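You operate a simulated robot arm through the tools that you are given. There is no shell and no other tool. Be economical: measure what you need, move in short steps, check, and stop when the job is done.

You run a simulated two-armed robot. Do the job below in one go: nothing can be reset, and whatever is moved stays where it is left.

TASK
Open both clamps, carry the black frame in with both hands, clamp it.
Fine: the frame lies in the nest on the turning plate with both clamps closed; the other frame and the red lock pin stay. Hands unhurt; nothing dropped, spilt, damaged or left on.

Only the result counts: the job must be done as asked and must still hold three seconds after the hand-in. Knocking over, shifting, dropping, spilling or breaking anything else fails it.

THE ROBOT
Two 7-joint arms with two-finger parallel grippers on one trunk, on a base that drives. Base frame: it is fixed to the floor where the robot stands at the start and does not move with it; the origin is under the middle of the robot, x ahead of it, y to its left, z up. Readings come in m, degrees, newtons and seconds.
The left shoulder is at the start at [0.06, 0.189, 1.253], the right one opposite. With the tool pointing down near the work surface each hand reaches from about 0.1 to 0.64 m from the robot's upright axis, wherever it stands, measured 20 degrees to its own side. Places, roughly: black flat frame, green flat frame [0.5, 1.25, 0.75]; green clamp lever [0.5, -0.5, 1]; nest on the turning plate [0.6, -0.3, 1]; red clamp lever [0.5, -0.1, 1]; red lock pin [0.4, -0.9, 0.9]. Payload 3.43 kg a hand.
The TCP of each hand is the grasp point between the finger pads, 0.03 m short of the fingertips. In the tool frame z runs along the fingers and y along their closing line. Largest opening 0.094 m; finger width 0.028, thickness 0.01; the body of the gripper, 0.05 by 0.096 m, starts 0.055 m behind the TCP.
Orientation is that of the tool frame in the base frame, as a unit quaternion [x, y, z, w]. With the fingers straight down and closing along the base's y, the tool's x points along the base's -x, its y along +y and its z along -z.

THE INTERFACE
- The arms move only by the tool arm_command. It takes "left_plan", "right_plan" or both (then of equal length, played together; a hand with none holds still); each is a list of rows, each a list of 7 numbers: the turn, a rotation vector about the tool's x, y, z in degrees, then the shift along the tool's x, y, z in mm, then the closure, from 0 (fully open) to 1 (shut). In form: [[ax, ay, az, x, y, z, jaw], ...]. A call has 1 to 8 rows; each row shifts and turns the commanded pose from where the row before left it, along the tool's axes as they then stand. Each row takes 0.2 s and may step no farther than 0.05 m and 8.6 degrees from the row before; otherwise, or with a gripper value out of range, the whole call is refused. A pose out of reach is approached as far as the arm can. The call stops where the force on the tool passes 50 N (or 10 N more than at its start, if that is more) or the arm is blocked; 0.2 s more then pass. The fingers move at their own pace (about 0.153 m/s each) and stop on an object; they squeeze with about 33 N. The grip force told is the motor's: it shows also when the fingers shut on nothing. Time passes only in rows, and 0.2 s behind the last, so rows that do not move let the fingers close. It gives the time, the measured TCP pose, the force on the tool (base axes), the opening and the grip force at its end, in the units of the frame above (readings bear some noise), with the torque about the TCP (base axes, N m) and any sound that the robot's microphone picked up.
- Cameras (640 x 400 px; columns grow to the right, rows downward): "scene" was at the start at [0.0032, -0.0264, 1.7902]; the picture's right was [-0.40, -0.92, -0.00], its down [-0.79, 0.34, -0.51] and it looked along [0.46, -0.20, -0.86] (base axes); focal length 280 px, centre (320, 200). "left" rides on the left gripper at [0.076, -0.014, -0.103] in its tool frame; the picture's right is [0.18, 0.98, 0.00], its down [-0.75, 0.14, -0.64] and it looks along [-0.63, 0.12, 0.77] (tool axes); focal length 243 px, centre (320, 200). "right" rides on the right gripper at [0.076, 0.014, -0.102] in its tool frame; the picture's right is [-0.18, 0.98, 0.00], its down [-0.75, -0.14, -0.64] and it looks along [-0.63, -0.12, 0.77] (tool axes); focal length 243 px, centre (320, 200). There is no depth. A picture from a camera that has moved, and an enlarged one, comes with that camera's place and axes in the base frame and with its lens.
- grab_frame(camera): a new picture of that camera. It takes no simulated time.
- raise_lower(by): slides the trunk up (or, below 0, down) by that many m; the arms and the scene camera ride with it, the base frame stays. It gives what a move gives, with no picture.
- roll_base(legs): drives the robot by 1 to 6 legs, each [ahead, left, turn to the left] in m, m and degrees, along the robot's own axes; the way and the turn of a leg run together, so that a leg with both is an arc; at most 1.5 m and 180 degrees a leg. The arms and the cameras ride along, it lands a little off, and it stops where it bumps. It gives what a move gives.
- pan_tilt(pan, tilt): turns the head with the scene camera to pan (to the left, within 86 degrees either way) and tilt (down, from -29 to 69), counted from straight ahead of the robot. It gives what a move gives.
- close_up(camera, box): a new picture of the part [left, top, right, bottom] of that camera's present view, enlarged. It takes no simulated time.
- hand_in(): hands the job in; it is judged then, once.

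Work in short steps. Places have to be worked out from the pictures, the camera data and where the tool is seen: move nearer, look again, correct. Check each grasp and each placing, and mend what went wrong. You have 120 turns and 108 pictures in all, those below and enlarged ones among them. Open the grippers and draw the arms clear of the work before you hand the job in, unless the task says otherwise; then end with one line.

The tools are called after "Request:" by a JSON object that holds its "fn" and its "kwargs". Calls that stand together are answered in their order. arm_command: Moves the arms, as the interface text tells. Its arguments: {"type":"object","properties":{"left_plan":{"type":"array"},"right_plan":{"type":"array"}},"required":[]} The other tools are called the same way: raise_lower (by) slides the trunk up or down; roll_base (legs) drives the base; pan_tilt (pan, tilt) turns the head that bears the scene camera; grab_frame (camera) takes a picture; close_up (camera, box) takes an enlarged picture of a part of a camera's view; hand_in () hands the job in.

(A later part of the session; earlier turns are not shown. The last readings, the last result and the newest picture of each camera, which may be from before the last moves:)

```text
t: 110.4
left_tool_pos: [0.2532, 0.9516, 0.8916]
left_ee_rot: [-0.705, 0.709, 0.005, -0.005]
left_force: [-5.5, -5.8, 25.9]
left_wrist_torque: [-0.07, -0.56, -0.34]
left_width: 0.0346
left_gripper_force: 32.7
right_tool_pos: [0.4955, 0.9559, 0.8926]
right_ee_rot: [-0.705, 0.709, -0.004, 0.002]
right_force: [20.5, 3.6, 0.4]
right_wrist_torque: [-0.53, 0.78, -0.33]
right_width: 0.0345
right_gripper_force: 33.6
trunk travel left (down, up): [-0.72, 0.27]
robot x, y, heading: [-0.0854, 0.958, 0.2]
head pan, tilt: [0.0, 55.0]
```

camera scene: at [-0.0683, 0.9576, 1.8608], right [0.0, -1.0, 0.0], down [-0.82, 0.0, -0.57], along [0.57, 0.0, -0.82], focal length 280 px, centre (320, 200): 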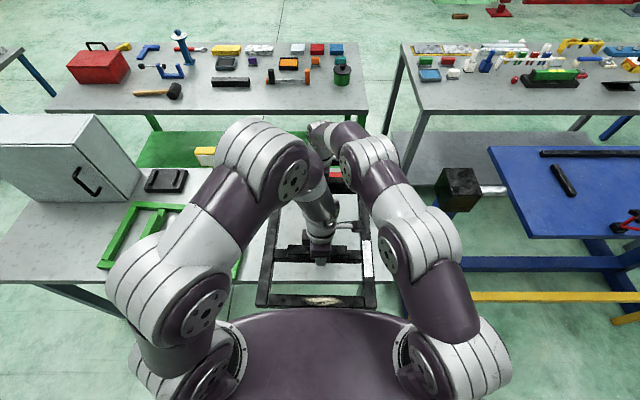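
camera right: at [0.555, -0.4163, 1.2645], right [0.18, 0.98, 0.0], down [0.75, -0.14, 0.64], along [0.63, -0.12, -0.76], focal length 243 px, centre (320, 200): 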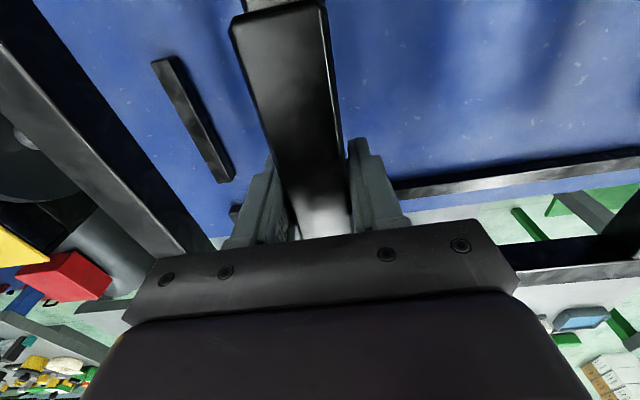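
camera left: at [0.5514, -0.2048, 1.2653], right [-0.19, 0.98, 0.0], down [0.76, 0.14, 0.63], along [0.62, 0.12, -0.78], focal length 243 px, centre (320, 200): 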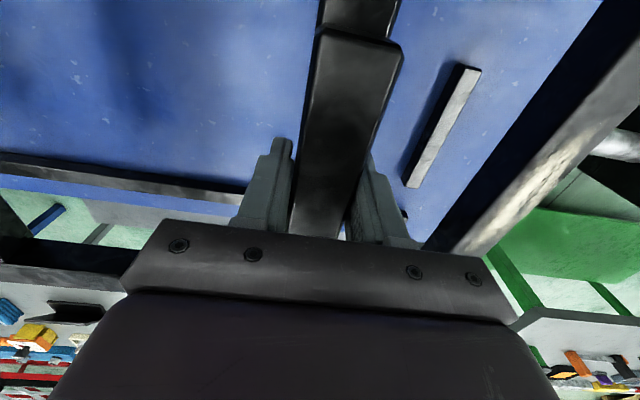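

The frame rests on the table. I open both hands and rise with the trunk.

Request:
{"fn": "arm_command", "kwargs": {"left_plan": [[0, 0, 0, 0, 0, -1, 1], [0, 0, 0, 0, 0, 0, 0], [0, 0, 0, 0, 0, 0, 0], [0, 0, 0, 0, 0, 0, 0]], "right_plan": [[0, 0, 0, 0, 0, 1, 1], [0, 0, 0, 0, 0, 0, 0], [0, 0, 0, 0, 0, 0, 0], [0, 0, 0, 0, 0, 0, 0]]}}

Request:
{"fn": "raise_lower", "kwargs": {"by": 0.13}}

Request:
{"fn": "arm_command", "kwargs": {"left_plan": [[0, 0, 8.571, -17.99, -1.35, 0, 0], [0, 0, 8.571, -17.99, -1.35, 0, 0], [0, 0, 8.571, -17.99, -1.35, 0, 0], [0, 0, 8.571, -17.99, -1.35, 0, 0], [0, 0, 8.571, -17.99, -1.35, 0, 0], [0, 0, 8.571, -17.99, -1.35, 0, 0], [0, 0, 8.571, -17.99, -1.35, 0, 0], [0, 0, 8.571, -17.99, -1.35, 0, 0]], "right_plan": [[0, 0, 8.571, 17.99, 1.35, 0, 0], [0, 0, 8.571, 17.99, 1.35, 0, 0], [0, 0, 8.571, 17.99, 1.35, 0, 0], [0, 0, 8.571, 17.99, 1.35, 0, 0], [0, 0, 8.571, 17.99, 1.35, 0, 0], [0, 0, 8.571, 17.99, 1.35, 0, 0], [0, 0, 8.571, 17.99, 1.35, 0, 0], [0, 0, 8.571, 17.99, 1.35, 0, 0]]}}

Request:
{"fn": "arm_command", "kwargs": {"left_plan": [[0, 0, 8.571, -17.99, -1.35, 0, 0], [0, 0, 8.571, -17.99, -1.35, 0, 0], [0, 0, 8.571, -17.99, -1.35, 0, 0], [0, 0, 8.571, -17.99, -1.35, 0, 0], [0, 0, 8.571, -17.99, -1.35, 0, 0], [0, 0, 8.571, -17.99, -1.35, 0, 0], [0, 0, 8.571, -17.99, -1.35, 0, 0], [0, 0, 8.571, -17.99, -1.35, 0, 0]], "right_plan": [[0, 0, 8.571, 17.99, 1.35, 0, 0], [0, 0, 8.571, 17.99, 1.35, 0, 0], [0, 0, 8.571, 17.99, 1.35, 0, 0], [0, 0, 8.571, 17.99, 1.35, 0, 0], [0, 0, 8.571, 17.99, 1.35, 0, 0], [0, 0, 8.571, 17.99, 1.35, 0, 0], [0, 0, 8.571, 17.99, 1.35, 0, 0], [0, 0, 8.571, 17.99, 1.35, 0, 0]]}}

Request:
{"fn": "arm_command", "kwargs": {"left_plan": [[0, 0, 8.571, -17.99, -1.35, 0, 0], [0, 0, 8.571, -17.99, -1.35, 0, 0], [0, 0, 8.571, -17.99, -1.35, 0, 0], [0, 0, 8.571, -17.99, -1.35, 0, 0], [0, 0, 8.571, -17.99, -1.35, 0, 0], [0, 0, 0, 0, 0, 0, 0]], "right_plan": [[0, 0, 8.571, 17.99, 1.35, 0, 0], [0, 0, 8.571, 17.99, 1.35, 0, 0], [0, 0, 8.571, 17.99, 1.35, 0, 0], [0, 0, 8.571, 17.99, 1.35, 0, 0], [0, 0, 8.571, 17.99, 1.35, 0, 0], [0, 0, 0, 0, 0, 0, 0]]}}

Request:
{"fn": "grab_frame", "kwargs": {"camera": "scene"}}

```text
t: 111.4
left_tool_pos: [0.2522, 0.952, 0.8918]
left_ee_rot: [-0.705, 0.709, 0.006, -0.006]
left_force: [-0.1, 0.5, -0.5]
left_wrist_torque: [0.0, 0.0, -0.01]
left_width: 0.094
left_gripper_force: 0.0
right_tool_pos: [0.4919, 0.9552, 0.8895]
right_ee_rot: [-0.705, 0.709, -0.003, 0.001]
right_force: [0.6, -0.1, 0.7]
right_wrist_torque: [0.0, 0.05, -0.01]
right_width: 0.0941
right_gripper_force: 0.1
trunk travel left (down, up): [-0.72, 0.27]
robot x, y, heading: [-0.0848, 0.9579, 0.1]
head pan, tilt: [0.0, 55.0]
```

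```text
t: 113.0
left_tool_pos: [0.2531, 0.9518, 1.0217]
left_ee_rot: [-0.705, 0.709, 0.006, -0.006]
left_force: [0.0, 0.8, 0.7]
left_wrist_torque: [0.0, 0.02, -0.04]
left_width: 0.094
left_gripper_force: 0.1
right_tool_pos: [0.4908, 0.9554, 1.0198]
right_ee_rot: [-0.705, 0.709, -0.002, 0.002]
right_force: [-0.3, -0.3, -0.3]
right_wrist_torque: [-0.01, 0.01, 0.03]
right_width: 0.0939
right_gripper_force: 0.2
trunk travel left (down, up): [-0.85, 0.14]
robot x, y, heading: [-0.086, 0.9547, 0.2]
head pan, tilt: [0.0, 55.0]
```

```text
t: 114.8
left_tool_pos: [0.3311, 1.0627, 1.0204]
left_ee_rot: [-0.182, 0.983, 0.001, -0.009]
left_force: [0.6, -0.3, -0.1]
left_wrist_torque: [-0.02, 0.0, -0.01]
left_width: 0.094
left_gripper_force: 0.2
right_tool_pos: [0.4152, 0.8432, 1.0211]
right_ee_rot: [-0.182, 0.983, -0.002, 0.002]
right_force: [0.3, 0.3, -0.2]
right_wrist_torque: [-0.04, -0.01, 0.01]
right_width: 0.0938
right_gripper_force: 0.0
trunk travel left (down, up): [-0.85, 0.14]
robot x, y, heading: [-0.0842, 0.9592, 0.1]
head pan, tilt: [0.0, 55.0]
```

```text
t: 116.6
left_tool_pos: [0.4632, 1.0316, 1.0171]
left_ee_rot: [0.403, 0.915, -0.003, -0.007]
left_force: [-0.5, 0.5, 0.0]
left_wrist_torque: [0.05, 0.03, -0.02]
left_width: 0.0942
left_gripper_force: 0.1
right_tool_pos: [0.2829, 0.8771, 1.0195]
right_ee_rot: [0.403, 0.915, 0.0, 0.003]
right_force: [-0.5, -0.2, 0.0]
right_wrist_torque: [-0.04, -0.03, -0.05]
right_width: 0.0941
right_gripper_force: 0.0
trunk travel left (down, up): [-0.85, 0.14]
robot x, y, heading: [-0.0816, 0.9591, 0.1]
head pan, tilt: [0.0, 55.0]
```

```text
t: 118.0
left_tool_pos: [0.4893, 0.9516, 1.0158]
left_ee_rot: [0.709, 0.705, -0.006, -0.006]
left_force: [-0.1, -0.7, 0.1]
left_wrist_torque: [-0.01, 0.01, -0.01]
left_width: 0.0938
left_gripper_force: 0.0
left hand out of reach, approached as far as the arm can: row 5
right_tool_pos: [0.2493, 0.9589, 1.0193]
right_ee_rot: [0.709, 0.705, 0.001, 0.002]
right_force: [0.2, 0.1, -0.7]
right_wrist_torque: [-0.05, -0.02, 0.01]
right_width: 0.094
right_gripper_force: 0.1
trunk travel left (down, up): [-0.85, 0.14]
robot x, y, heading: [-0.0838, 0.9562, -0.0]
head pan, tilt: [0.0, 55.0]
```

```text
30 pictures are left
camera scene: at [-0.0706, 0.9575, 1.7208], right [0.0, -1.0, 0.0], down [-0.82, 0.0, -0.57], along [0.57, 0.0, -0.82], focal length 280 px, centre (320, 200)
```

scene: 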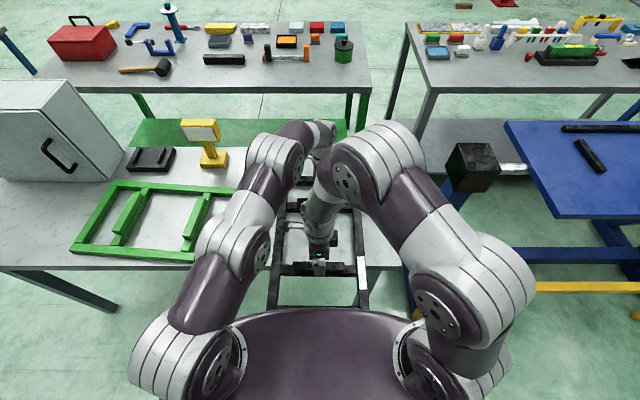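

Swapped above the bars; small trims (+2/+3 mm), then I lower and close.

Request:
{"fn": "arm_command", "kwargs": {"left_plan": [[0, 0, 0, 0, 2, 0, 0]], "right_plan": [[0, 0, 0, 0, 3, 3, 0]]}}

Request:
{"fn": "raise_lower", "kwargs": {"by": -0.126}}

Request:
{"fn": "arm_command", "kwargs": {"left_plan": [[0, 0, 0, 0, 0, 0, 1], [0, 0, 0, 0, 0, 0, 1], [0, 0, 0, 0, 0, 0, 1], [0, 0, 0, 0, 0, 0, 1]], "right_plan": [[0, 0, 0, 0, 0, 0, 1], [0, 0, 0, 0, 0, 0, 1], [0, 0, 0, 0, 0, 0, 1], [0, 0, 0, 0, 0, 0, 1]]}}

```text
t: 118.4
left_tool_pos: [0.4895, 0.9528, 1.0169]
left_ee_rot: [0.709, 0.705, -0.006, -0.005]
left_force: [-0.2, 0.8, 1.1]
left_wrist_torque: [-0.02, 0.0, -0.03]
left_width: 0.0938
left_gripper_force: 0.1
right_tool_pos: [0.2522, 0.9595, 1.0154]
right_ee_rot: [0.709, 0.705, 0.001, 0.003]
right_force: [0.9, 0.1, 1.0]
right_wrist_torque: [0.02, -0.02, -0.06]
right_width: 0.0942
right_gripper_force: 0.1
trunk travel left (down, up): [-0.85, 0.14]
robot x, y, heading: [-0.0829, 0.9588, 0.3]
head pan, tilt: [0.0, 55.0]
```

```text
t: 120.0
left_tool_pos: [0.4898, 0.9522, 0.8909]
left_ee_rot: [0.708, 0.706, -0.005, -0.006]
left_force: [-0.7, 0.2, 0.5]
left_wrist_torque: [0.03, 0.01, -0.01]
left_width: 0.0938
left_gripper_force: 0.1
right_tool_pos: [0.2524, 0.9582, 0.8898]
right_ee_rot: [0.708, 0.706, 0.002, 0.003]
right_force: [0.2, -0.2, 0.2]
right_wrist_torque: [-0.02, 0.01, -0.02]
right_width: 0.0941
right_gripper_force: 0.0
trunk travel left (down, up): [-0.724, 0.266]
robot x, y, heading: [-0.0826, 0.9546, 0.0]
head pan, tilt: [0.0, 55.0]
```

```text
t: 121.0
left_tool_pos: [0.4921, 0.9534, 0.8909]
left_ee_rot: [0.709, 0.705, -0.004, -0.004]
left_force: [22.5, 0.3, -0.3]
left_wrist_torque: [0.14, -0.56, -0.42]
left_width: 0.0348
left_gripper_force: 32.9
right_tool_pos: [0.2514, 0.9591, 0.89]
right_ee_rot: [0.709, 0.706, 0.0, 0.002]
right_force: [-20.2, 1.9, 15.3]
right_wrist_torque: [0.17, -0.07, -0.41]
right_width: 0.0342
right_gripper_force: 32.8
trunk travel left (down, up): [-0.724, 0.266]
robot x, y, heading: [-0.0837, 0.9573, 0.5]
head pan, tilt: [0.0, 55.0]
```

Gripped well. I lift to the trunk's top and begin the last turn (with 2 mm relief).

Request:
{"fn": "raise_lower", "kwargs": {"by": 0.266}}

Request:
{"fn": "arm_command", "kwargs": {"left_plan": [[0, 0, -1, 2.1, 0, 0, 1], [0, 0, -2.5, 5.24, -0.11, 0, 1], [0, 0, -3.5, 7.33, -0.22, 0, 1], [0, 0, -3.5, 7.33, -0.22, 0, 1], [0, 0, -3.5, 7.33, -0.22, 0, 1], [0, 0, -3.5, 7.33, -0.22, 0, 1], [0, 0, -3.5, 7.33, -0.22, 0, 1], [0, 0, -2, 4.19, -0.07, 0, 1]], "right_plan": [[0, 0, -1, -2.1, -2, 0, 1], [0, 0, -2.5, -5.24, 0.11, 0, 1], [0, 0, -3.5, -7.33, 0.22, 0, 1], [0, 0, -3.5, -7.33, 0.22, 0, 1], [0, 0, -3.5, -7.33, 0.22, 0, 1], [0, 0, -3.5, -7.33, 0.22, 0, 1], [0, 0, -3.5, -7.33, 0.22, 0, 1], [0, 0, -2, -4.19, 0.07, 0, 1]]}}

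Request:
{"fn": "arm_command", "kwargs": {"left_plan": [[0, 0, -1, 2.1, 0, 0, 1], [0, 0, -2.5, 5.24, -0.11, 0, 1], [0, 0, -3.5, 7.33, -0.22, 0, 1], [0, 0, -3.5, 7.33, -0.22, 0, 1], [0, 0, -3.5, 7.33, -0.22, 0, 1], [0, 0, -3.5, 7.33, -0.22, 0, 1], [0, 0, -3.5, 7.33, -0.22, 0, 1], [0, 0, -2, 4.19, -0.07, 0, 1]], "right_plan": [[0, 0, -1, -2.1, 0, 0, 1], [0, 0, -2.5, -5.24, 0.11, 0, 1], [0, 0, -3.5, -7.33, 0.22, 0, 1], [0, 0, -3.5, -7.33, 0.22, 0, 1], [0, 0, -3.5, -7.33, 0.22, 0, 1], [0, 0, -3.5, -7.33, 0.22, 0, 1], [0, 0, -3.5, -7.33, 0.22, 0, 1], [0, 0, -2, -4.19, 0.07, 0, 1]]}}

```text
t: 123.7
left_tool_pos: [0.4922, 0.9528, 1.1553]
left_ee_rot: [0.709, 0.705, -0.006, -0.004]
left_force: [34.2, 1.5, -6.7]
left_wrist_torque: [-0.08, -0.13, -0.36]
left_width: 0.0347
left_gripper_force: 33.1
right_tool_pos: [0.253, 0.9574, 1.1552]
right_ee_rot: [0.709, 0.705, -0.001, 0.003]
right_force: [-34.1, -2.0, -5.3]
right_wrist_torque: [0.0, -0.04, -0.37]
right_width: 0.0345
right_gripper_force: 33.3
trunk travel left (down, up): [-0.99, 0.0]
robot x, y, heading: [-0.0879, 0.9601, 0.2]
head pan, tilt: [0.0, 55.0]
```

```text
t: 125.5
left_tool_pos: [0.483, 0.9988, 1.1575]
left_ee_rot: [0.553, 0.833, -0.005, -0.008]
left_force: [21.1, 14.7, -8.2]
left_wrist_torque: [-0.11, -0.33, -0.69]
left_width: 0.0346
left_gripper_force: 33.1
right_tool_pos: [0.258, 0.9122, 1.1563]
right_ee_rot: [0.554, 0.833, -0.001, 0.003]
right_force: [-20.8, -14.9, -5.7]
right_wrist_torque: [0.11, 0.15, -0.71]
right_width: 0.0344
right_gripper_force: 33.2
trunk travel left (down, up): [-0.99, 0.0]
robot x, y, heading: [-0.0839, 0.958, 0.2]
head pan, tilt: [0.0, 55.0]
```

```text
t: 127.3
left_tool_pos: [0.4561, 1.04, 1.1559]
left_ee_rot: [0.376, 0.927, -0.003, -0.007]
left_force: [29.8, 34.9, -8.5]
left_wrist_torque: [-0.19, -0.05, -0.54]
left_width: 0.0344
left_gripper_force: 32.9
right_tool_pos: [0.283, 0.8722, 1.1561]
right_ee_rot: [0.376, 0.927, -0.003, 0.0]
right_force: [-29.6, -34.2, -3.3]
right_wrist_torque: [0.51, -0.48, -0.53]
right_width: 0.0344
right_gripper_force: 33.4
trunk travel left (down, up): [-0.99, 0.0]
robot x, y, heading: [-0.0838, 0.9568, 0.1]
head pan, tilt: [0.0, 55.0]
```

At -44°; I ease the hands 3 mm outward each and continue.

Request:
{"fn": "arm_command", "kwargs": {"left_plan": [[0, 0, 0, 0, 3, 0, 1], [0, 0, -2, 4.19, -0.07, 0, 1], [0, 0, -3.5, 7.33, -0.22, 0, 1], [0, 0, -4, 8.38, -0.29, 0, 1], [0, 0, -4, 8.38, -0.29, 0, 1], [0, 0, -4, 8.38, -0.29, 0, 1], [0, 0, -3.5, 7.33, -0.22, 0, 1], [0, 0, -2, 4.19, -0.07, 0, 1]], "right_plan": [[0, 0, 0, 0, -3, 0, 1], [0, 0, -2, -4.19, 0.07, 0, 1], [0, 0, -3.5, -7.33, 0.22, 0, 1], [0, 0, -4, -8.38, 0.29, 0, 1], [0, 0, -4, -8.38, 0.29, 0, 1], [0, 0, -4, -8.38, 0.29, 0, 1], [0, 0, -3.5, -7.33, 0.22, 0, 1], [0, 0, -2, -4.19, 0.07, 0, 1]]}}

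Request:
{"fn": "arm_command", "kwargs": {"left_plan": [[0, 0, -1, 2.1, 0, 0, 1], [0, 0, -2.5, 5.24, -0.11, 0, 1], [0, 0, -3.5, 7.33, -0.22, 0, 1], [0, 0, -3.5, 7.33, -0.22, 0, 1], [0, 0, -3.5, 7.33, -0.22, 0, 1], [0, 0, -3.5, 7.33, -0.22, 0, 1], [0, 0, -2.5, 5.24, -0.11, 0, 1], [0, 0, -1.2, 2.5, 0, 0, 1]], "right_plan": [[0, 0, -1, -2.1, 0, 0, 1], [0, 0, -2.5, -5.24, 0.11, 0, 1], [0, 0, -3.5, -7.33, 0.22, 0, 1], [0, 0, -3.5, -7.33, 0.22, 0, 1], [0, 0, -3.5, -7.33, 0.22, 0, 1], [0, 0, -3.5, -7.33, 0.22, 0, 1], [0, 0, -2.5, -5.24, 0.11, 0, 1], [0, 0, -1.2, -2.5, 0, 0, 1]]}}

Request:
{"fn": "grab_frame", "kwargs": {"camera": "scene"}}

```text
t: 129.1
left_tool_pos: [0.4165, 1.0661, 1.1559]
left_ee_rot: [0.184, 0.983, -0.001, -0.007]
left_force: [5.9, 18.3, -5.4]
left_wrist_torque: [-0.04, 0.2, -0.34]
left_width: 0.0345
left_gripper_force: 33.2
right_tool_pos: [0.3252, 0.8444, 1.1568]
right_ee_rot: [0.184, 0.983, 0.0, 0.002]
right_force: [-4.4, -17.9, -8.3]
right_wrist_torque: [-0.28, -0.15, -0.16]
right_width: 0.0343
right_gripper_force: 32.8
trunk travel left (down, up): [-0.99, 0.0]
robot x, y, heading: [-0.0843, 0.9555, -0.2]
head pan, tilt: [0.0, 55.0]
```

```text
t: 131.0
left_tool_pos: [0.3709, 1.0762, 1.1563]
left_ee_rot: [0.0, 1.0, 0.001, -0.011]
left_force: [-1.0, -1.3, -5.8]
left_wrist_torque: [-0.16, -0.35, -0.12]
left_width: 0.0345
left_gripper_force: 33.1
right_tool_pos: [0.3675, 0.8357, 1.1566]
right_ee_rot: [0.001, 1.0, -0.002, 0.001]
right_force: [1.7, 2.0, -6.1]
right_wrist_torque: [0.0, 0.27, -0.08]
right_width: 0.0345
right_gripper_force: 32.8
trunk travel left (down, up): [-0.99, 0.0]
robot x, y, heading: [-0.0847, 0.9556, 0.1]
head pan, tilt: [0.0, 55.0]
stopped in row 8 (left hand): the force on the tool passed its limit at 51 N (the readings are from after the stop); the commanded pose is now the measured one
```

```text
29 pictures are left
camera scene: at [-0.0686, 0.9575, 1.8608], right [0.0, -1.0, 0.0], down [-0.82, 0.0, -0.57], along [0.57, 0.0, -0.82], focal length 280 px, centre (320, 200)
```

scene: 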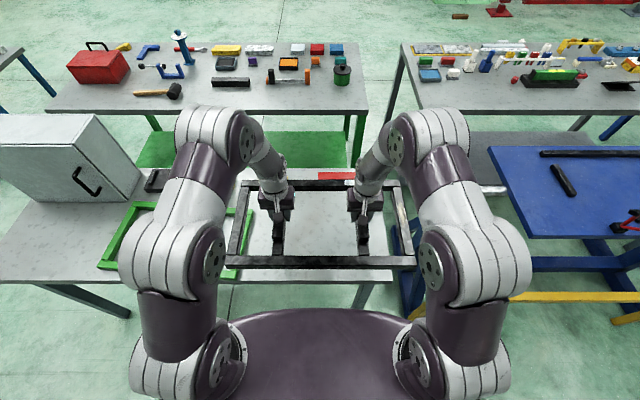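

The frame is square again in its original orientation. I drive back to the nest.

Request:
{"fn": "roll_base", "kwargs": {"legs": [[-0.1, 0, 0], [0, -1.27, 0]]}}

```text
t: 138.1
left_tool_pos: [0.2834, -0.1889, 1.1563]
left_ee_rot: [-0.009, 1.0, 0.0, -0.01]
left_force: [-1.7, 10.0, -5.7]
left_wrist_torque: [-0.21, -0.04, -0.2]
left_width: 0.0344
left_gripper_force: 32.8
right_tool_pos: [0.2836, -0.4294, 1.1567]
right_ee_rot: [-0.009, 1.0, -0.002, 0.002]
right_force: [1.1, -9.7, -6.2]
right_wrist_torque: [0.16, 0.0, -0.02]
right_width: 0.0342
right_gripper_force: 33.0
trunk travel left (down, up): [-0.99, 0.0]
robot x, y, heading: [-0.1705, -0.3151, 1.4]
head pan, tilt: [0.0, 55.0]
```

Now ahead to x≈0.05, correcting the 1.3° heading.

Request:
{"fn": "roll_base", "kwargs": {"legs": [[0.22, 0.004, -1.3]]}}

Request:
{"fn": "arm_command", "kwargs": {"left_plan": [[0, 0, 0, -8, 0, 0, 1], [0, 0, 0, -18, 0, 0, 1], [0, 0, 0, -25, 0, 0, 1], [0, 0, 0, -25, 0, 0, 1], [0, 0, 0, -20, 0, 0, 1], [0, 0, 0, -15, 0, 0, 1], [0, 0, 0, -5, 0, 0, 1], [0, 0, 0, 0, 0, 0, 1]], "right_plan": [[0, 0, 0, -8, 0, 0, 1], [0, 0, 0, -18, 0, 0, 1], [0, 0, 0, -25, 0, 0, 1], [0, 0, 0, -25, 0, 0, 1], [0, 0, 0, -20, 0, 0, 1], [0, 0, 0, -15, 0, 0, 1], [0, 0, 0, -5, 0, 0, 1], [0, 0, 0, 0, 0, 0, 1]]}}

Request:
{"fn": "close_up", "kwargs": {"camera": "scene", "box": [230, 130, 420, 280]}}

Request:
{"fn": "grab_frame", "kwargs": {"camera": "right"}}

Request:
{"fn": "grab_frame", "kwargs": {"camera": "left"}}

```text
t: 139.8
left_tool_pos: [0.4988, -0.1907, 1.1591]
left_ee_rot: [0.0, 1.0, 0.0, -0.009]
left_force: [-1.4, -0.6, -5.4]
left_wrist_torque: [-0.08, -0.09, -0.16]
left_width: 0.0346
left_gripper_force: 33.1
right_tool_pos: [0.4948, -0.4315, 1.1591]
right_ee_rot: [0.0, 1.0, -0.002, 0.003]
right_force: [-0.3, 0.7, -6.7]
right_wrist_torque: [0.04, -0.02, 0.06]
right_width: 0.0344
right_gripper_force: 33.5
trunk travel left (down, up): [-0.99, 0.0]
robot x, y, heading: [0.0475, -0.3103, 0.3]
head pan, tilt: [0.0, 55.0]
```

```text
t: 141.6
left_tool_pos: [0.6174, -0.1908, 1.1547]
left_ee_rot: [0.0, 1.0, 0.0, -0.009]
left_force: [-1.2, -9.4, 0.8]
left_wrist_torque: [-0.82, -0.4, -0.2]
left_width: 0.0345
left_gripper_force: 33.4
right_tool_pos: [0.6141, -0.4307, 1.1585]
right_ee_rot: [0.0, 1.0, -0.002, 0.001]
right_force: [1.7, 9.3, -12.4]
right_wrist_torque: [-0.76, 0.33, -0.19]
right_width: 0.0345
right_gripper_force: 33.6
trunk travel left (down, up): [-0.99, 0.0]
robot x, y, heading: [0.0426, -0.3082, 0.1]
head pan, tilt: [0.0, 55.0]
```

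```text
2.67 times, centred on (325, 205) of scene
camera zoom: at [0.0609, -0.3098, 1.8608], right [0.0, -1.0, 0.0], down [-0.82, 0.0, -0.57], along [0.57, 0.0, -0.82], focal length 746 px, centre (307, 187)
```

zoom: 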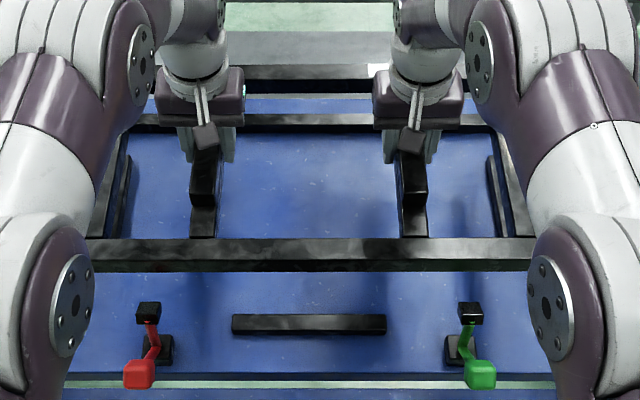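

```text
27 pictures are left
camera right: at [0.5375, -0.4166, 1.2619], right [0.18, 0.98, 0.0], down [0.75, -0.14, 0.64], along [0.63, -0.12, -0.76], focal length 243 px, centre (320, 200)
```

right: 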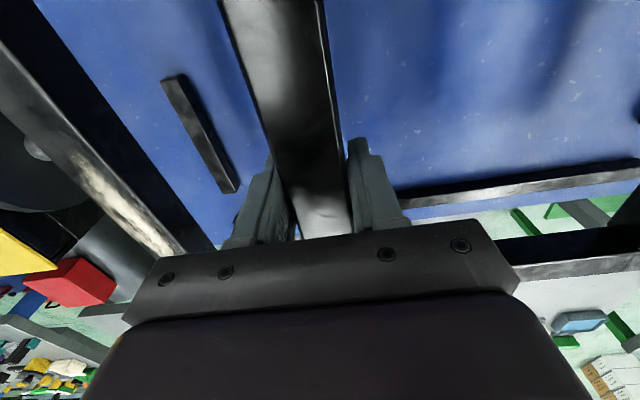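

```text
26 pictures are left
camera left: at [0.5429, -0.2051, 1.26], right [-0.18, 0.98, 0.0], down [0.77, 0.14, 0.63], along [0.62, 0.12, -0.78], focal length 243 px, centre (320, 200)
```

left: 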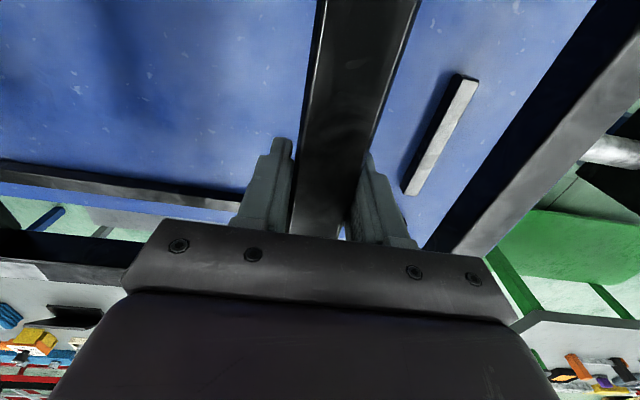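

Frame geometry worked out by comparing both orientations: frame depth ≈0.296, gap ≈0.319; frame centre now ≈0.609, target 0.637. I move 28 mm ahead, level the hands, then lower by trunk to just above the rails.

Request:
{"fn": "arm_command", "kwargs": {"left_plan": [[0, 0, 0, -5, 0, -1, 1], [0, 0, 0, -9, 0, -1, 1], [0, 0, 0, -9, 0, 0, 1], [0, 0, 0, -5, 0, 0, 1], [0, 0, 0, 0, 0, 0, 1]], "right_plan": [[0, 0, 0, -5, 0, 1, 1], [0, 0, 0, -9, 0, 0, 1], [0, 0, 0, -9, 0, 0, 1], [0, 0, 0, -5, 0, 0, 1], [0, 0, 0, 0, 0, 0, 1]]}}

Request:
{"fn": "raise_lower", "kwargs": {"by": -0.12}}

Request:
{"fn": "grab_frame", "kwargs": {"camera": "scene"}}

Request:
{"fn": "grab_frame", "kwargs": {"camera": "right"}}

Request:
{"fn": "grab_frame", "kwargs": {"camera": "left"}}

```text
t: 142.8
left_tool_pos: [0.6454, -0.1917, 1.1551]
left_ee_rot: [-0.001, 1.0, 0.001, -0.01]
left_force: [4.8, -4.9, -7.1]
left_wrist_torque: [-0.07, 0.34, 0.49]
left_width: 0.0342
left_gripper_force: 33.4
right_tool_pos: [0.6423, -0.4327, 1.1571]
right_ee_rot: [0.0, 1.0, -0.001, 0.001]
right_force: [-3.7, 4.2, -5.9]
right_wrist_torque: [0.22, -0.4, 0.64]
right_width: 0.0344
right_gripper_force: 33.1
trunk travel left (down, up): [-0.99, 0.0]
robot x, y, heading: [0.0458, -0.3107, 0.4]
head pan, tilt: [0.0, 55.0]
```

```text
t: 144.3
left_tool_pos: [0.6466, -0.1934, 1.0355]
left_ee_rot: [-0.001, 1.0, 0.0, -0.01]
left_force: [2.3, -4.9, -6.4]
left_wrist_torque: [-0.07, -0.13, 0.26]
left_width: 0.0342
left_gripper_force: 33.1
right_tool_pos: [0.6434, -0.4328, 1.0363]
right_ee_rot: [-0.001, 1.0, -0.002, 0.001]
right_force: [-2.7, 5.7, -6.3]
right_wrist_torque: [0.02, 0.03, 0.37]
right_width: 0.0343
right_gripper_force: 33.1
trunk travel left (down, up): [-0.87, 0.12]
robot x, y, heading: [0.0473, -0.3109, -0.1]
head pan, tilt: [0.0, 55.0]
```

```text
25 pictures are left
camera scene: at [0.0617, -0.3099, 1.7408], right [0.0, -1.0, 0.0], down [-0.82, 0.0, -0.57], along [0.57, 0.0, -0.82], focal length 280 px, centre (320, 200)
```

scene: 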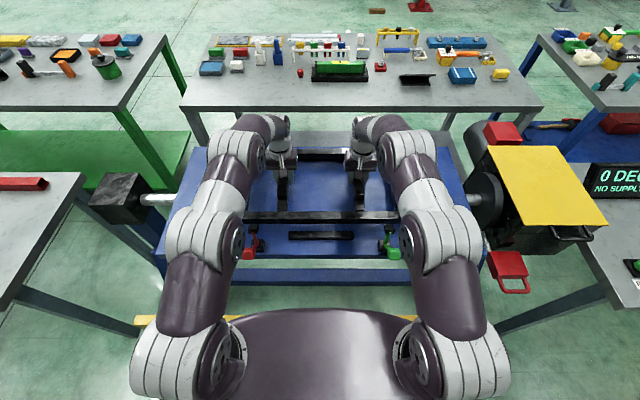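

```text
24 pictures are left
camera right: at [0.5668, -0.4171, 1.1403], right [0.18, 0.98, 0.0], down [0.75, -0.14, 0.64], along [0.63, -0.12, -0.76], focal length 243 px, centre (320, 200)
```

right: 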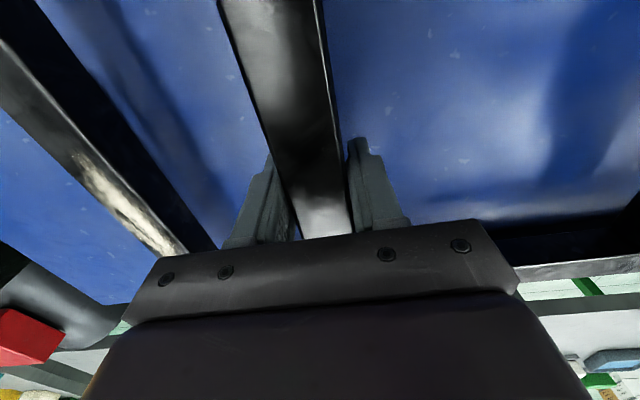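

```text
23 pictures are left
camera left: at [0.5709, -0.2057, 1.1407], right [-0.18, 0.98, 0.0], down [0.77, 0.14, 0.63], along [0.62, 0.12, -0.78], focal length 243 px, centre (320, 200)
```

left: 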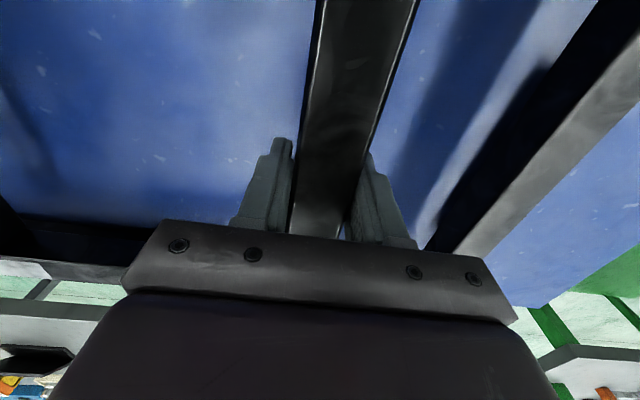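

I zoom the scene view to check the clearance between frame ends and rails before the final lowering.

Request:
{"fn": "close_up", "kwargs": {"camera": "scene", "box": [225, 140, 415, 260]}}

```text
3.33 times, centred on (320, 200) of scene
camera zoom: at [0.0617, -0.3099, 1.7408], right [0.0, -1.0, 0.0], down [-0.82, 0.0, -0.57], along [0.57, 0.0, -0.82], focal length 932 px, centre (320, 200)
```

zoom: 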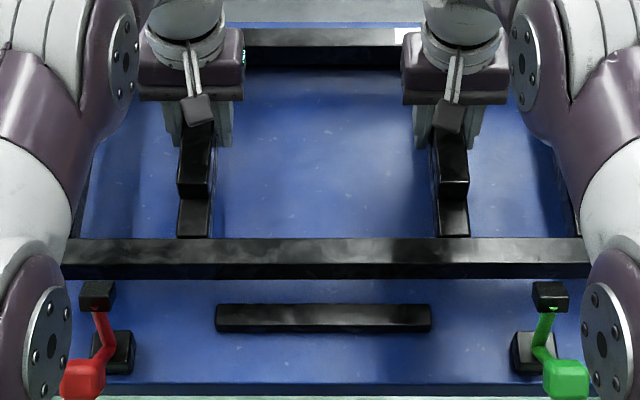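

Far gap ≈9 mm, near gap ≈15 mm: I shift back 3 mm, +1 mm in y, and lower gently with the arms (force-guarded).

Request:
{"fn": "arm_command", "kwargs": {"left_plan": [[0, 0, 0, 3, 1, 0, 1], [0, 0, 0, 0, 0, 4, 1], [0, 0, 0, 0, 0, 5, 1], [0, 0, 0, 0, 0, 5, 1], [0, 0, 0, 0, 0, 5, 1], [0, 0, 0, 0, 0, 4, 1]], "right_plan": [[0, 0, 0, 3, 1, 0, 1], [0, 0, 0, 0, 0, 4, 1], [0, 0, 0, 0, 0, 5, 1], [0, 0, 0, 0, 0, 5, 1], [0, 0, 0, 0, 0, 5, 1], [0, 0, 0, 0, 0, 4, 1]]}}

```text
t: 145.7
left_tool_pos: [0.6427, -0.1911, 1.0119]
left_ee_rot: [0.0, 1.0, 0.0, -0.01]
left_force: [2.5, 5.1, -4.0]
left_wrist_torque: [-0.6, -0.4, 0.08]
left_width: 0.0348
left_gripper_force: 32.9
right_tool_pos: [0.6403, -0.4312, 1.0131]
right_ee_rot: [0.001, 1.0, -0.002, 0.001]
right_force: [-1.5, -5.1, -9.1]
right_wrist_torque: [-0.18, 0.34, 0.36]
right_width: 0.0345
right_gripper_force: 32.4
trunk travel left (down, up): [-0.87, 0.12]
robot x, y, heading: [0.0494, -0.3084, 0.1]
head pan, tilt: [0.0, 55.0]
```

No contact yet. I continue lowering in small steps.

Request:
{"fn": "arm_command", "kwargs": {"left_plan": [[0, 0, 0, 0, 0, 3, 1], [0, 0, 0, 0, 0, 3, 1], [0, 0, 0, 0, 0, 3, 1], [0, 0, 0, 0, 0, 3, 1]], "right_plan": [[0, 0, 0, 0, 0, 3, 1], [0, 0, 0, 0, 0, 3, 1], [0, 0, 0, 0, 0, 3, 1], [0, 0, 0, 0, 0, 3, 1]]}}

Request:
{"fn": "close_up", "kwargs": {"camera": "scene", "box": [225, 140, 415, 260]}}

```text
t: 146.7
left_tool_pos: [0.6425, -0.1911, 1.0025]
left_ee_rot: [0.0, 1.0, 0.002, -0.008]
left_force: [2.7, 8.4, -1.0]
left_wrist_torque: [0.1, -0.64, 0.23]
left_width: 0.0342
left_gripper_force: 33.2
right_tool_pos: [0.6393, -0.4304, 1.0003]
right_ee_rot: [0.001, 1.0, -0.002, 0.003]
right_force: [-2.0, -8.6, -5.0]
right_wrist_torque: [0.5, -0.32, 0.26]
right_width: 0.0343
right_gripper_force: 33.0
trunk travel left (down, up): [-0.87, 0.12]
robot x, y, heading: [0.0447, -0.309, 0.1]
head pan, tilt: [0.0, 55.0]
```

```text
3.33 times, centred on (320, 200) of scene
camera zoom: at [0.0608, -0.3102, 1.7409], right [0.0, -1.0, 0.0], down [-0.82, 0.0, -0.57], along [0.57, 0.0, -0.82], focal length 932 px, centre (320, 200)
```

zoom: 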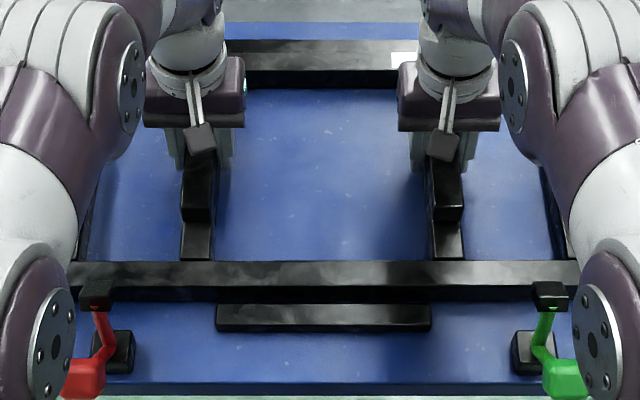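

Load is starting to transfer (6 N of 13 N left). A few mm more.

Request:
{"fn": "arm_command", "kwargs": {"left_plan": [[0, 0, 0, 0, 0, 2, 1], [0, 0, 0, 0, 0, 2, 1], [0, 0, 0, 0, 0, 0, 1]], "right_plan": [[0, 0, 0, 0, 0, 2, 1], [0, 0, 0, 0, 0, 2, 1], [0, 0, 0, 0, 0, 0, 1]]}}

```text
t: 147.5
left_tool_pos: [0.6415, -0.1905, 1.0002]
left_ee_rot: [-0.002, 1.0, 0.0, -0.006]
left_force: [7.5, 12.2, 26.1]
left_wrist_torque: [-0.58, -0.03, 0.73]
left_width: 0.0349
left_gripper_force: 33.0
right_tool_pos: [0.6396, -0.4309, 1.0013]
right_ee_rot: [-0.001, 1.0, -0.001, 0.004]
right_force: [5.5, -10.2, 9.7]
right_wrist_torque: [0.33, 0.54, 0.24]
right_width: 0.0342
right_gripper_force: 32.9
trunk travel left (down, up): [-0.87, 0.12]
robot x, y, heading: [0.0492, -0.3154, 0.0]
head pan, tilt: [0.0, 55.0]
```

Seated at TCP z≈1.000, level. I check the side-rail fit closely before releasing.

Request:
{"fn": "close_up", "kwargs": {"camera": "scene", "box": [375, 180, 415, 235]}}

Request:
{"fn": "close_up", "kwargs": {"camera": "right", "box": [0, 0, 320, 260]}}

Request:
{"fn": "close_up", "kwargs": {"camera": "left", "box": [320, 0, 640, 260]}}

```text
7.27 times, centred on (395, 208) of scene
camera zoom: at [0.0575, -0.31, 1.7413], right [0.0, -1.0, 0.0], down [-0.82, 0.0, -0.57], along [0.57, 0.0, -0.82], focal length 2034 px, centre (-226, 146)
```

zoom: 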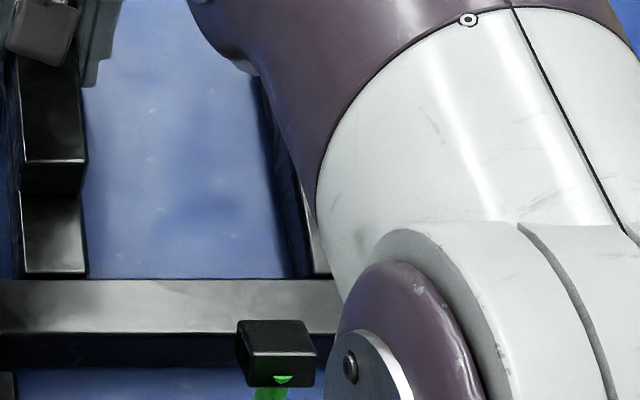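

```text
1.54 times, centred on (160, 130) of right
camera zoom: at [0.5619, -0.416, 1.1045], right [0.18, 0.98, 0.0], down [0.75, -0.14, 0.65], along [0.64, -0.12, -0.76], focal length 373 px, centre (566, 308)
```

zoom: 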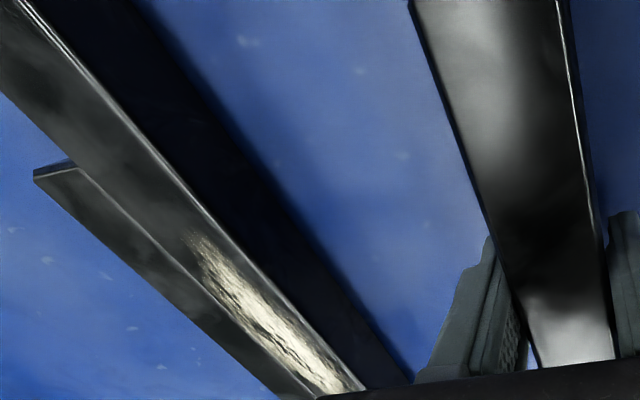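

```text
1.54 times, centred on (480, 130) of left
camera zoom: at [0.5658, -0.2046, 1.1041], right [-0.19, 0.98, 0.0], down [0.76, 0.14, 0.63], along [0.62, 0.12, -0.77], focal length 373 px, centre (74, 308)
```

zoom: 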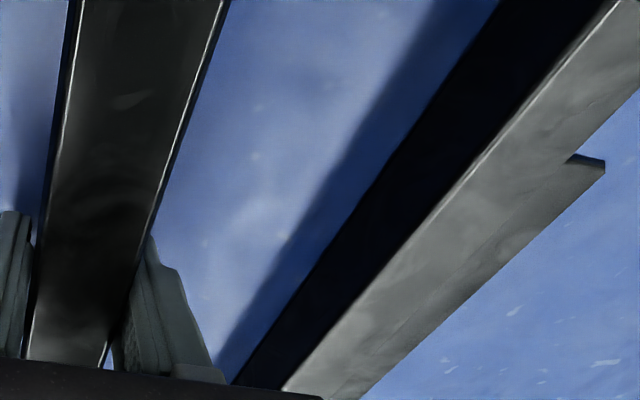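

The side rails hug the frame on both outer sides: it sits in the nest. I release and rise straight up.

Request:
{"fn": "arm_command", "kwargs": {"left_plan": [[0, 0, 0, 0, 0, -2, 1], [0, 0, 0, 0, 0, 0, 0], [0, 0, 0, 0, 0, 0, 0], [0, 0, 0, 0, 0, 0, 0], [0, 0, 0, 0, 0, -30, 0], [0, 0, 0, 0, 0, -40, 0], [0, 0, 0, 0, 0, -45, 0], [0, 0, 0, 0, 0, -45, 0]], "right_plan": [[0, 0, 0, 0, 0, -1, 1], [0, 0, 0, 0, 0, 0, 0], [0, 0, 0, 0, 0, 0, 0], [0, 0, 0, 0, 0, 0, 0], [0, 0, 0, 0, 0, -30, 0], [0, 0, 0, 0, 0, -40, 0], [0, 0, 0, 0, 0, -45, 0], [0, 0, 0, 0, 0, -45, 0]]}}

Request:
{"fn": "grab_frame", "kwargs": {"camera": "right"}}

```text
t: 149.3
left_tool_pos: [0.6013, -0.1881, 1.1396]
left_ee_rot: [-0.001, 1.0, 0.0, -0.008]
left_force: [-0.3, 0.6, -0.1]
left_wrist_torque: [0.0, -0.03, -0.01]
left_width: 0.0941
left_gripper_force: 0.1
left hand out of reach, approached as far as the arm can: row 6, 7, 8
right_tool_pos: [0.6093, -0.4354, 1.1446]
right_ee_rot: [0.0, 1.0, -0.002, 0.004]
right_force: [-0.1, -0.1, 0.8]
right_wrist_torque: [0.0, -0.03, 0.0]
right_width: 0.0939
right_gripper_force: 0.0
right hand out of reach, approached as far as the arm can: row 7, 8
trunk travel left (down, up): [-0.87, 0.12]
robot x, y, heading: [0.0494, -0.3117, 0.2]
head pan, tilt: [0.0, 55.0]
```

```text
17 pictures are left
camera right: at [0.5332, -0.4206, 1.2489], right [0.18, 0.98, 0.0], down [0.75, -0.14, 0.65], along [0.64, -0.12, -0.76], focal length 243 px, centre (320, 200)
```

right: 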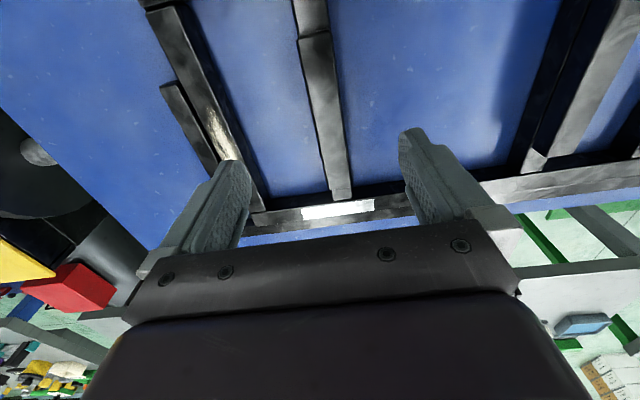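

Frame lies in the nest. I move both hands back above the open lever knobs at (0.365, -0.1215) and (0.365, -0.505).

Request:
{"fn": "arm_command", "kwargs": {"left_plan": [[0, 0, 0, 39.4, 11.1, 0, 0], [0, 0, 0, 39.4, 11.1, 0, 0], [0, 0, 0, 39.4, 11.1, 0, 0], [0, 0, 0, 39.4, 11.1, 0, 0], [0, 0, 0, 39.4, 11.1, 0, 0], [0, 0, 0, 39.4, 11.1, 0, 0], [0, 0, 0, 0, 0, 0, 0]], "right_plan": [[0, 0, 0, 40.7, -11.6, 0, 0], [0, 0, 0, 40.7, -11.6, 0, 0], [0, 0, 0, 40.7, -11.6, 0, 0], [0, 0, 0, 40.7, -11.6, 0, 0], [0, 0, 0, 40.7, -11.6, 0, 0], [0, 0, 0, 40.7, -11.6, 0, 0], [0, 0, 0, 0, 0, 0, 0]]}}

Request:
{"fn": "grab_frame", "kwargs": {"camera": "left"}}

Request:
{"fn": "grab_frame", "kwargs": {"camera": "right"}}

```text
t: 150.9
left_tool_pos: [0.3719, -0.1196, 1.1436]
left_ee_rot: [0.0, 1.0, 0.001, -0.009]
left_force: [0.0, -0.2, -0.2]
left_wrist_torque: [-0.01, -0.02, 0.02]
left_width: 0.094
left_gripper_force: 0.0
right_tool_pos: [0.3699, -0.5047, 1.143]
right_ee_rot: [-0.001, 1.0, -0.001, 0.001]
right_force: [0.0, 0.0, 0.3]
right_wrist_torque: [0.01, 0.01, -0.04]
right_width: 0.0938
right_gripper_force: 0.1
trunk travel left (down, up): [-0.87, 0.12]
robot x, y, heading: [0.046, -0.3079, 0.2]
head pan, tilt: [0.0, 55.0]
```

```text
16 pictures are left
camera left: at [0.2971, -0.1329, 1.2474], right [-0.18, 0.98, 0.0], down [0.77, 0.14, 0.63], along [0.62, 0.12, -0.78], focal length 243 px, centre (320, 200)
```

left: 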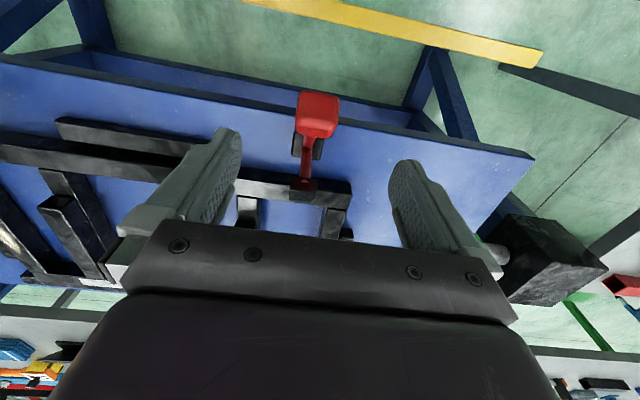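

```text
15 pictures are left
camera right: at [0.2941, -0.4899, 1.2465], right [0.18, 0.98, 0.0], down [0.75, -0.14, 0.64], along [0.63, -0.12, -0.76], focal length 243 px, centre (320, 200)
```

right: 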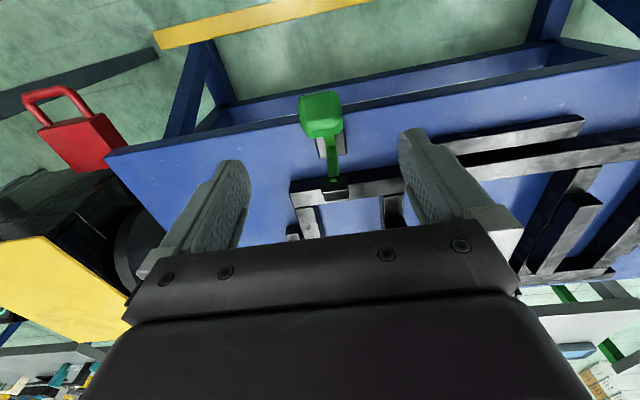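

Both knobs at x≈0.365, z≈1.055. I descend and grip them.

Request:
{"fn": "arm_command", "kwargs": {"left_plan": [[0, 0, 0, 7, -1, 30, 0], [0, 0, 0, 0, 0, 30, 0], [0, 0, 0, 0, 0, 28, 0], [0, 0, 0, 0, 0, 0, 1], [0, 0, 0, 0, 0, 0, 1], [0, 0, 0, 0, 0, 0, 1]], "right_plan": [[0, 0, 0, 5, 1, 30, 0], [0, 0, 0, 0, 0, 30, 0], [0, 0, 0, 0, 0, 28, 0], [0, 0, 0, 0, 0, 0, 1], [0, 0, 0, 0, 0, 0, 1], [0, 0, 0, 0, 0, 0, 1]]}}

```text
t: 152.0
left_tool_pos: [0.3633, -0.1226, 1.052]
left_ee_rot: [0.002, 1.0, 0.001, -0.009]
left_force: [0.7, -66.6, -0.4]
left_wrist_torque: [0.42, 0.06, 0.09]
left_width: 0.038
left_gripper_force: 33.3
right_tool_pos: [0.3667, -0.5032, 1.0549]
right_ee_rot: [-0.002, 1.0, -0.001, 0.002]
right_force: [2.0, 55.4, -3.0]
right_wrist_torque: [-0.27, 0.35, -0.05]
right_width: 0.0362
right_gripper_force: 33.0
trunk travel left (down, up): [-0.87, 0.12]
robot x, y, heading: [0.0474, -0.3095, 0.0]
head pan, tilt: [0.0, 55.0]
stopped in row 5 (left hand): the force on the tool passed its limit at 65 N (the readings are from after the stop); the commanded pose is now the measured one
```

Gripped, though side load tripped the limit. I let it settle with the jaws closed.

Request:
{"fn": "arm_command", "kwargs": {"left_plan": [[0, 0, 0, 0, 0, 0, 1], [0, 0, 0, 0, 0, 0, 1]], "right_plan": [[0, 0, 0, 0, 0, 0, 1], [0, 0, 0, 0, 0, 0, 1]]}}

```text
t: 152.6
left_tool_pos: [0.3642, -0.1194, 1.0543]
left_ee_rot: [0.001, 1.0, 0.001, -0.009]
left_force: [-0.8, -65.9, 0.1]
left_wrist_torque: [0.43, 0.05, 0.05]
left_width: 0.0412
left_gripper_force: 32.9
right_tool_pos: [0.3672, -0.5033, 1.0553]
right_ee_rot: [-0.001, 1.0, 0.0, 0.002]
right_force: [2.7, 61.8, -5.2]
right_wrist_torque: [-0.25, 0.27, 0.04]
right_width: 0.0362
right_gripper_force: 45.4
trunk travel left (down, up): [-0.87, 0.12]
robot x, y, heading: [0.0472, -0.3134, -0.4]
head pan, tilt: [0.0, 55.0]
```

I relieve the side loads: left 3 mm toward -y, right 3 mm toward +y.

Request:
{"fn": "arm_command", "kwargs": {"left_plan": [[0, 0, 0, 0, -1.5, 0, 1], [0, 0, 0, 0, -1.5, 0, 1], [0, 0, 0, 0, 0, 0, 1]], "right_plan": [[0, 0, 0, 0, 1.5, 0, 1], [0, 0, 0, 0, 1.5, 0, 1], [0, 0, 0, 0, 0, 0, 1]]}}

```text
t: 153.5
left_tool_pos: [0.3645, -0.1237, 1.0515]
left_ee_rot: [0.0, 1.0, 0.002, -0.009]
left_force: [-0.8, 0.9, 2.4]
left_wrist_torque: [-0.19, 0.14, -0.09]
left_width: 0.0364
left_gripper_force: 45.1
right_tool_pos: [0.3685, -0.5032, 1.0552]
right_ee_rot: [0.0, 1.0, -0.001, 0.001]
right_force: [3.9, -9.5, -8.8]
right_wrist_torque: [0.14, 0.2, 0.2]
right_width: 0.0364
right_gripper_force: 44.6
trunk travel left (down, up): [-0.87, 0.12]
robot x, y, heading: [0.0451, -0.3125, 0.4]
head pan, tilt: [0.0, 55.0]
stopped in row 3 (right hand): the force on the tool passed its limit at 78 N (the readings are from after the stop); the commanded pose is now the measured one
```

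Relieved: both grips now centred at low load. I swing the red lever forward along its arc.

Request:
{"fn": "arm_command", "kwargs": {"left_plan": [[0, 0, 0, -7, 0, -5, 1], [0, 0, 0, -8, 0, -5, 1], [0, 0, 0, -15, 0, -7, 1], [0, 0, 0, -17, 0, -5, 1], [0, 0, 0, -18, 0, -2, 1], [0, 0, 0, -17, 0, 1.5, 1], [0, 0, 0, -10, 0, 2, 1]]}}

Request:
{"fn": "arm_command", "kwargs": {"right_plan": [[0, 0, 0, -7, 0, -5, 1], [0, 0, 0, -8, 0, -5, 1], [0, 0, 0, -15, 0, -7, 1], [0, 0, 0, -17, 0, -5, 1], [0, 0, 0, -18, 0, -2, 1], [0, 0, 0, -17, 0, 1.5, 1], [0, 0, 0, -10, 0, 2, 1]]}}

Request:
{"fn": "grab_frame", "kwargs": {"camera": "scene"}}

```text
t: 155.1
left_tool_pos: [0.4571, -0.123, 1.073]
left_ee_rot: [-0.001, 1.0, 0.002, -0.007]
left_force: [-10.4, -1.5, 10.9]
left_wrist_torque: [-0.12, 1.27, -0.02]
left_width: 0.0359
left_gripper_force: 45.0
right_tool_pos: [0.3684, -0.503, 1.0566]
right_ee_rot: [0.001, 1.0, -0.001, 0.0]
right_force: [11.0, -7.8, -22.7]
right_wrist_torque: [0.09, 0.45, 0.19]
right_width: 0.0361
right_gripper_force: 45.0
trunk travel left (down, up): [-0.87, 0.12]
robot x, y, heading: [0.0433, -0.3099, 0.0]
head pan, tilt: [0.0, 55.0]
```

```text
t: 156.7
left_tool_pos: [0.4561, -0.1217, 1.0726]
left_ee_rot: [-0.001, 1.0, 0.001, -0.008]
left_force: [9.1, 5.3, -3.7]
left_wrist_torque: [-0.3, -0.92, -0.08]
left_width: 0.0358
left_gripper_force: 44.9
right_tool_pos: [0.4582, -0.5023, 1.076]
right_ee_rot: [0.001, 1.0, -0.001, 0.002]
right_force: [-13.1, -20.7, -1.6]
right_wrist_torque: [0.21, 1.14, 0.17]
right_width: 0.036
right_gripper_force: 44.9
trunk travel left (down, up): [-0.87, 0.12]
robot x, y, heading: [0.0443, -0.3081, 0.1]
head pan, tilt: [0.0, 55.0]
```

```text
14 pictures are left
camera scene: at [0.0596, -0.314, 1.7409], right [0.0, -1.0, 0.0], down [-0.82, 0.0, -0.57], along [0.57, 0.0, -0.82], focal length 280 px, centre (320, 200)
```

scene: 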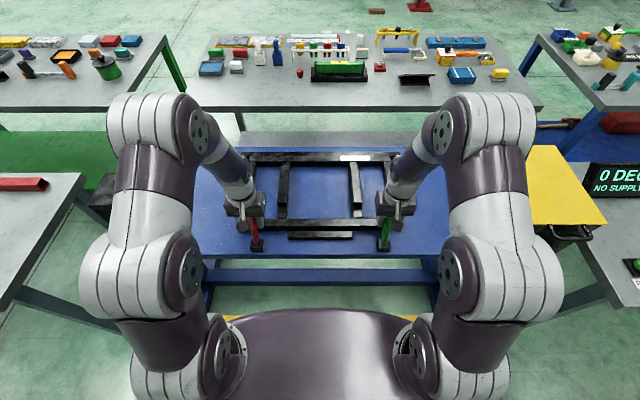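

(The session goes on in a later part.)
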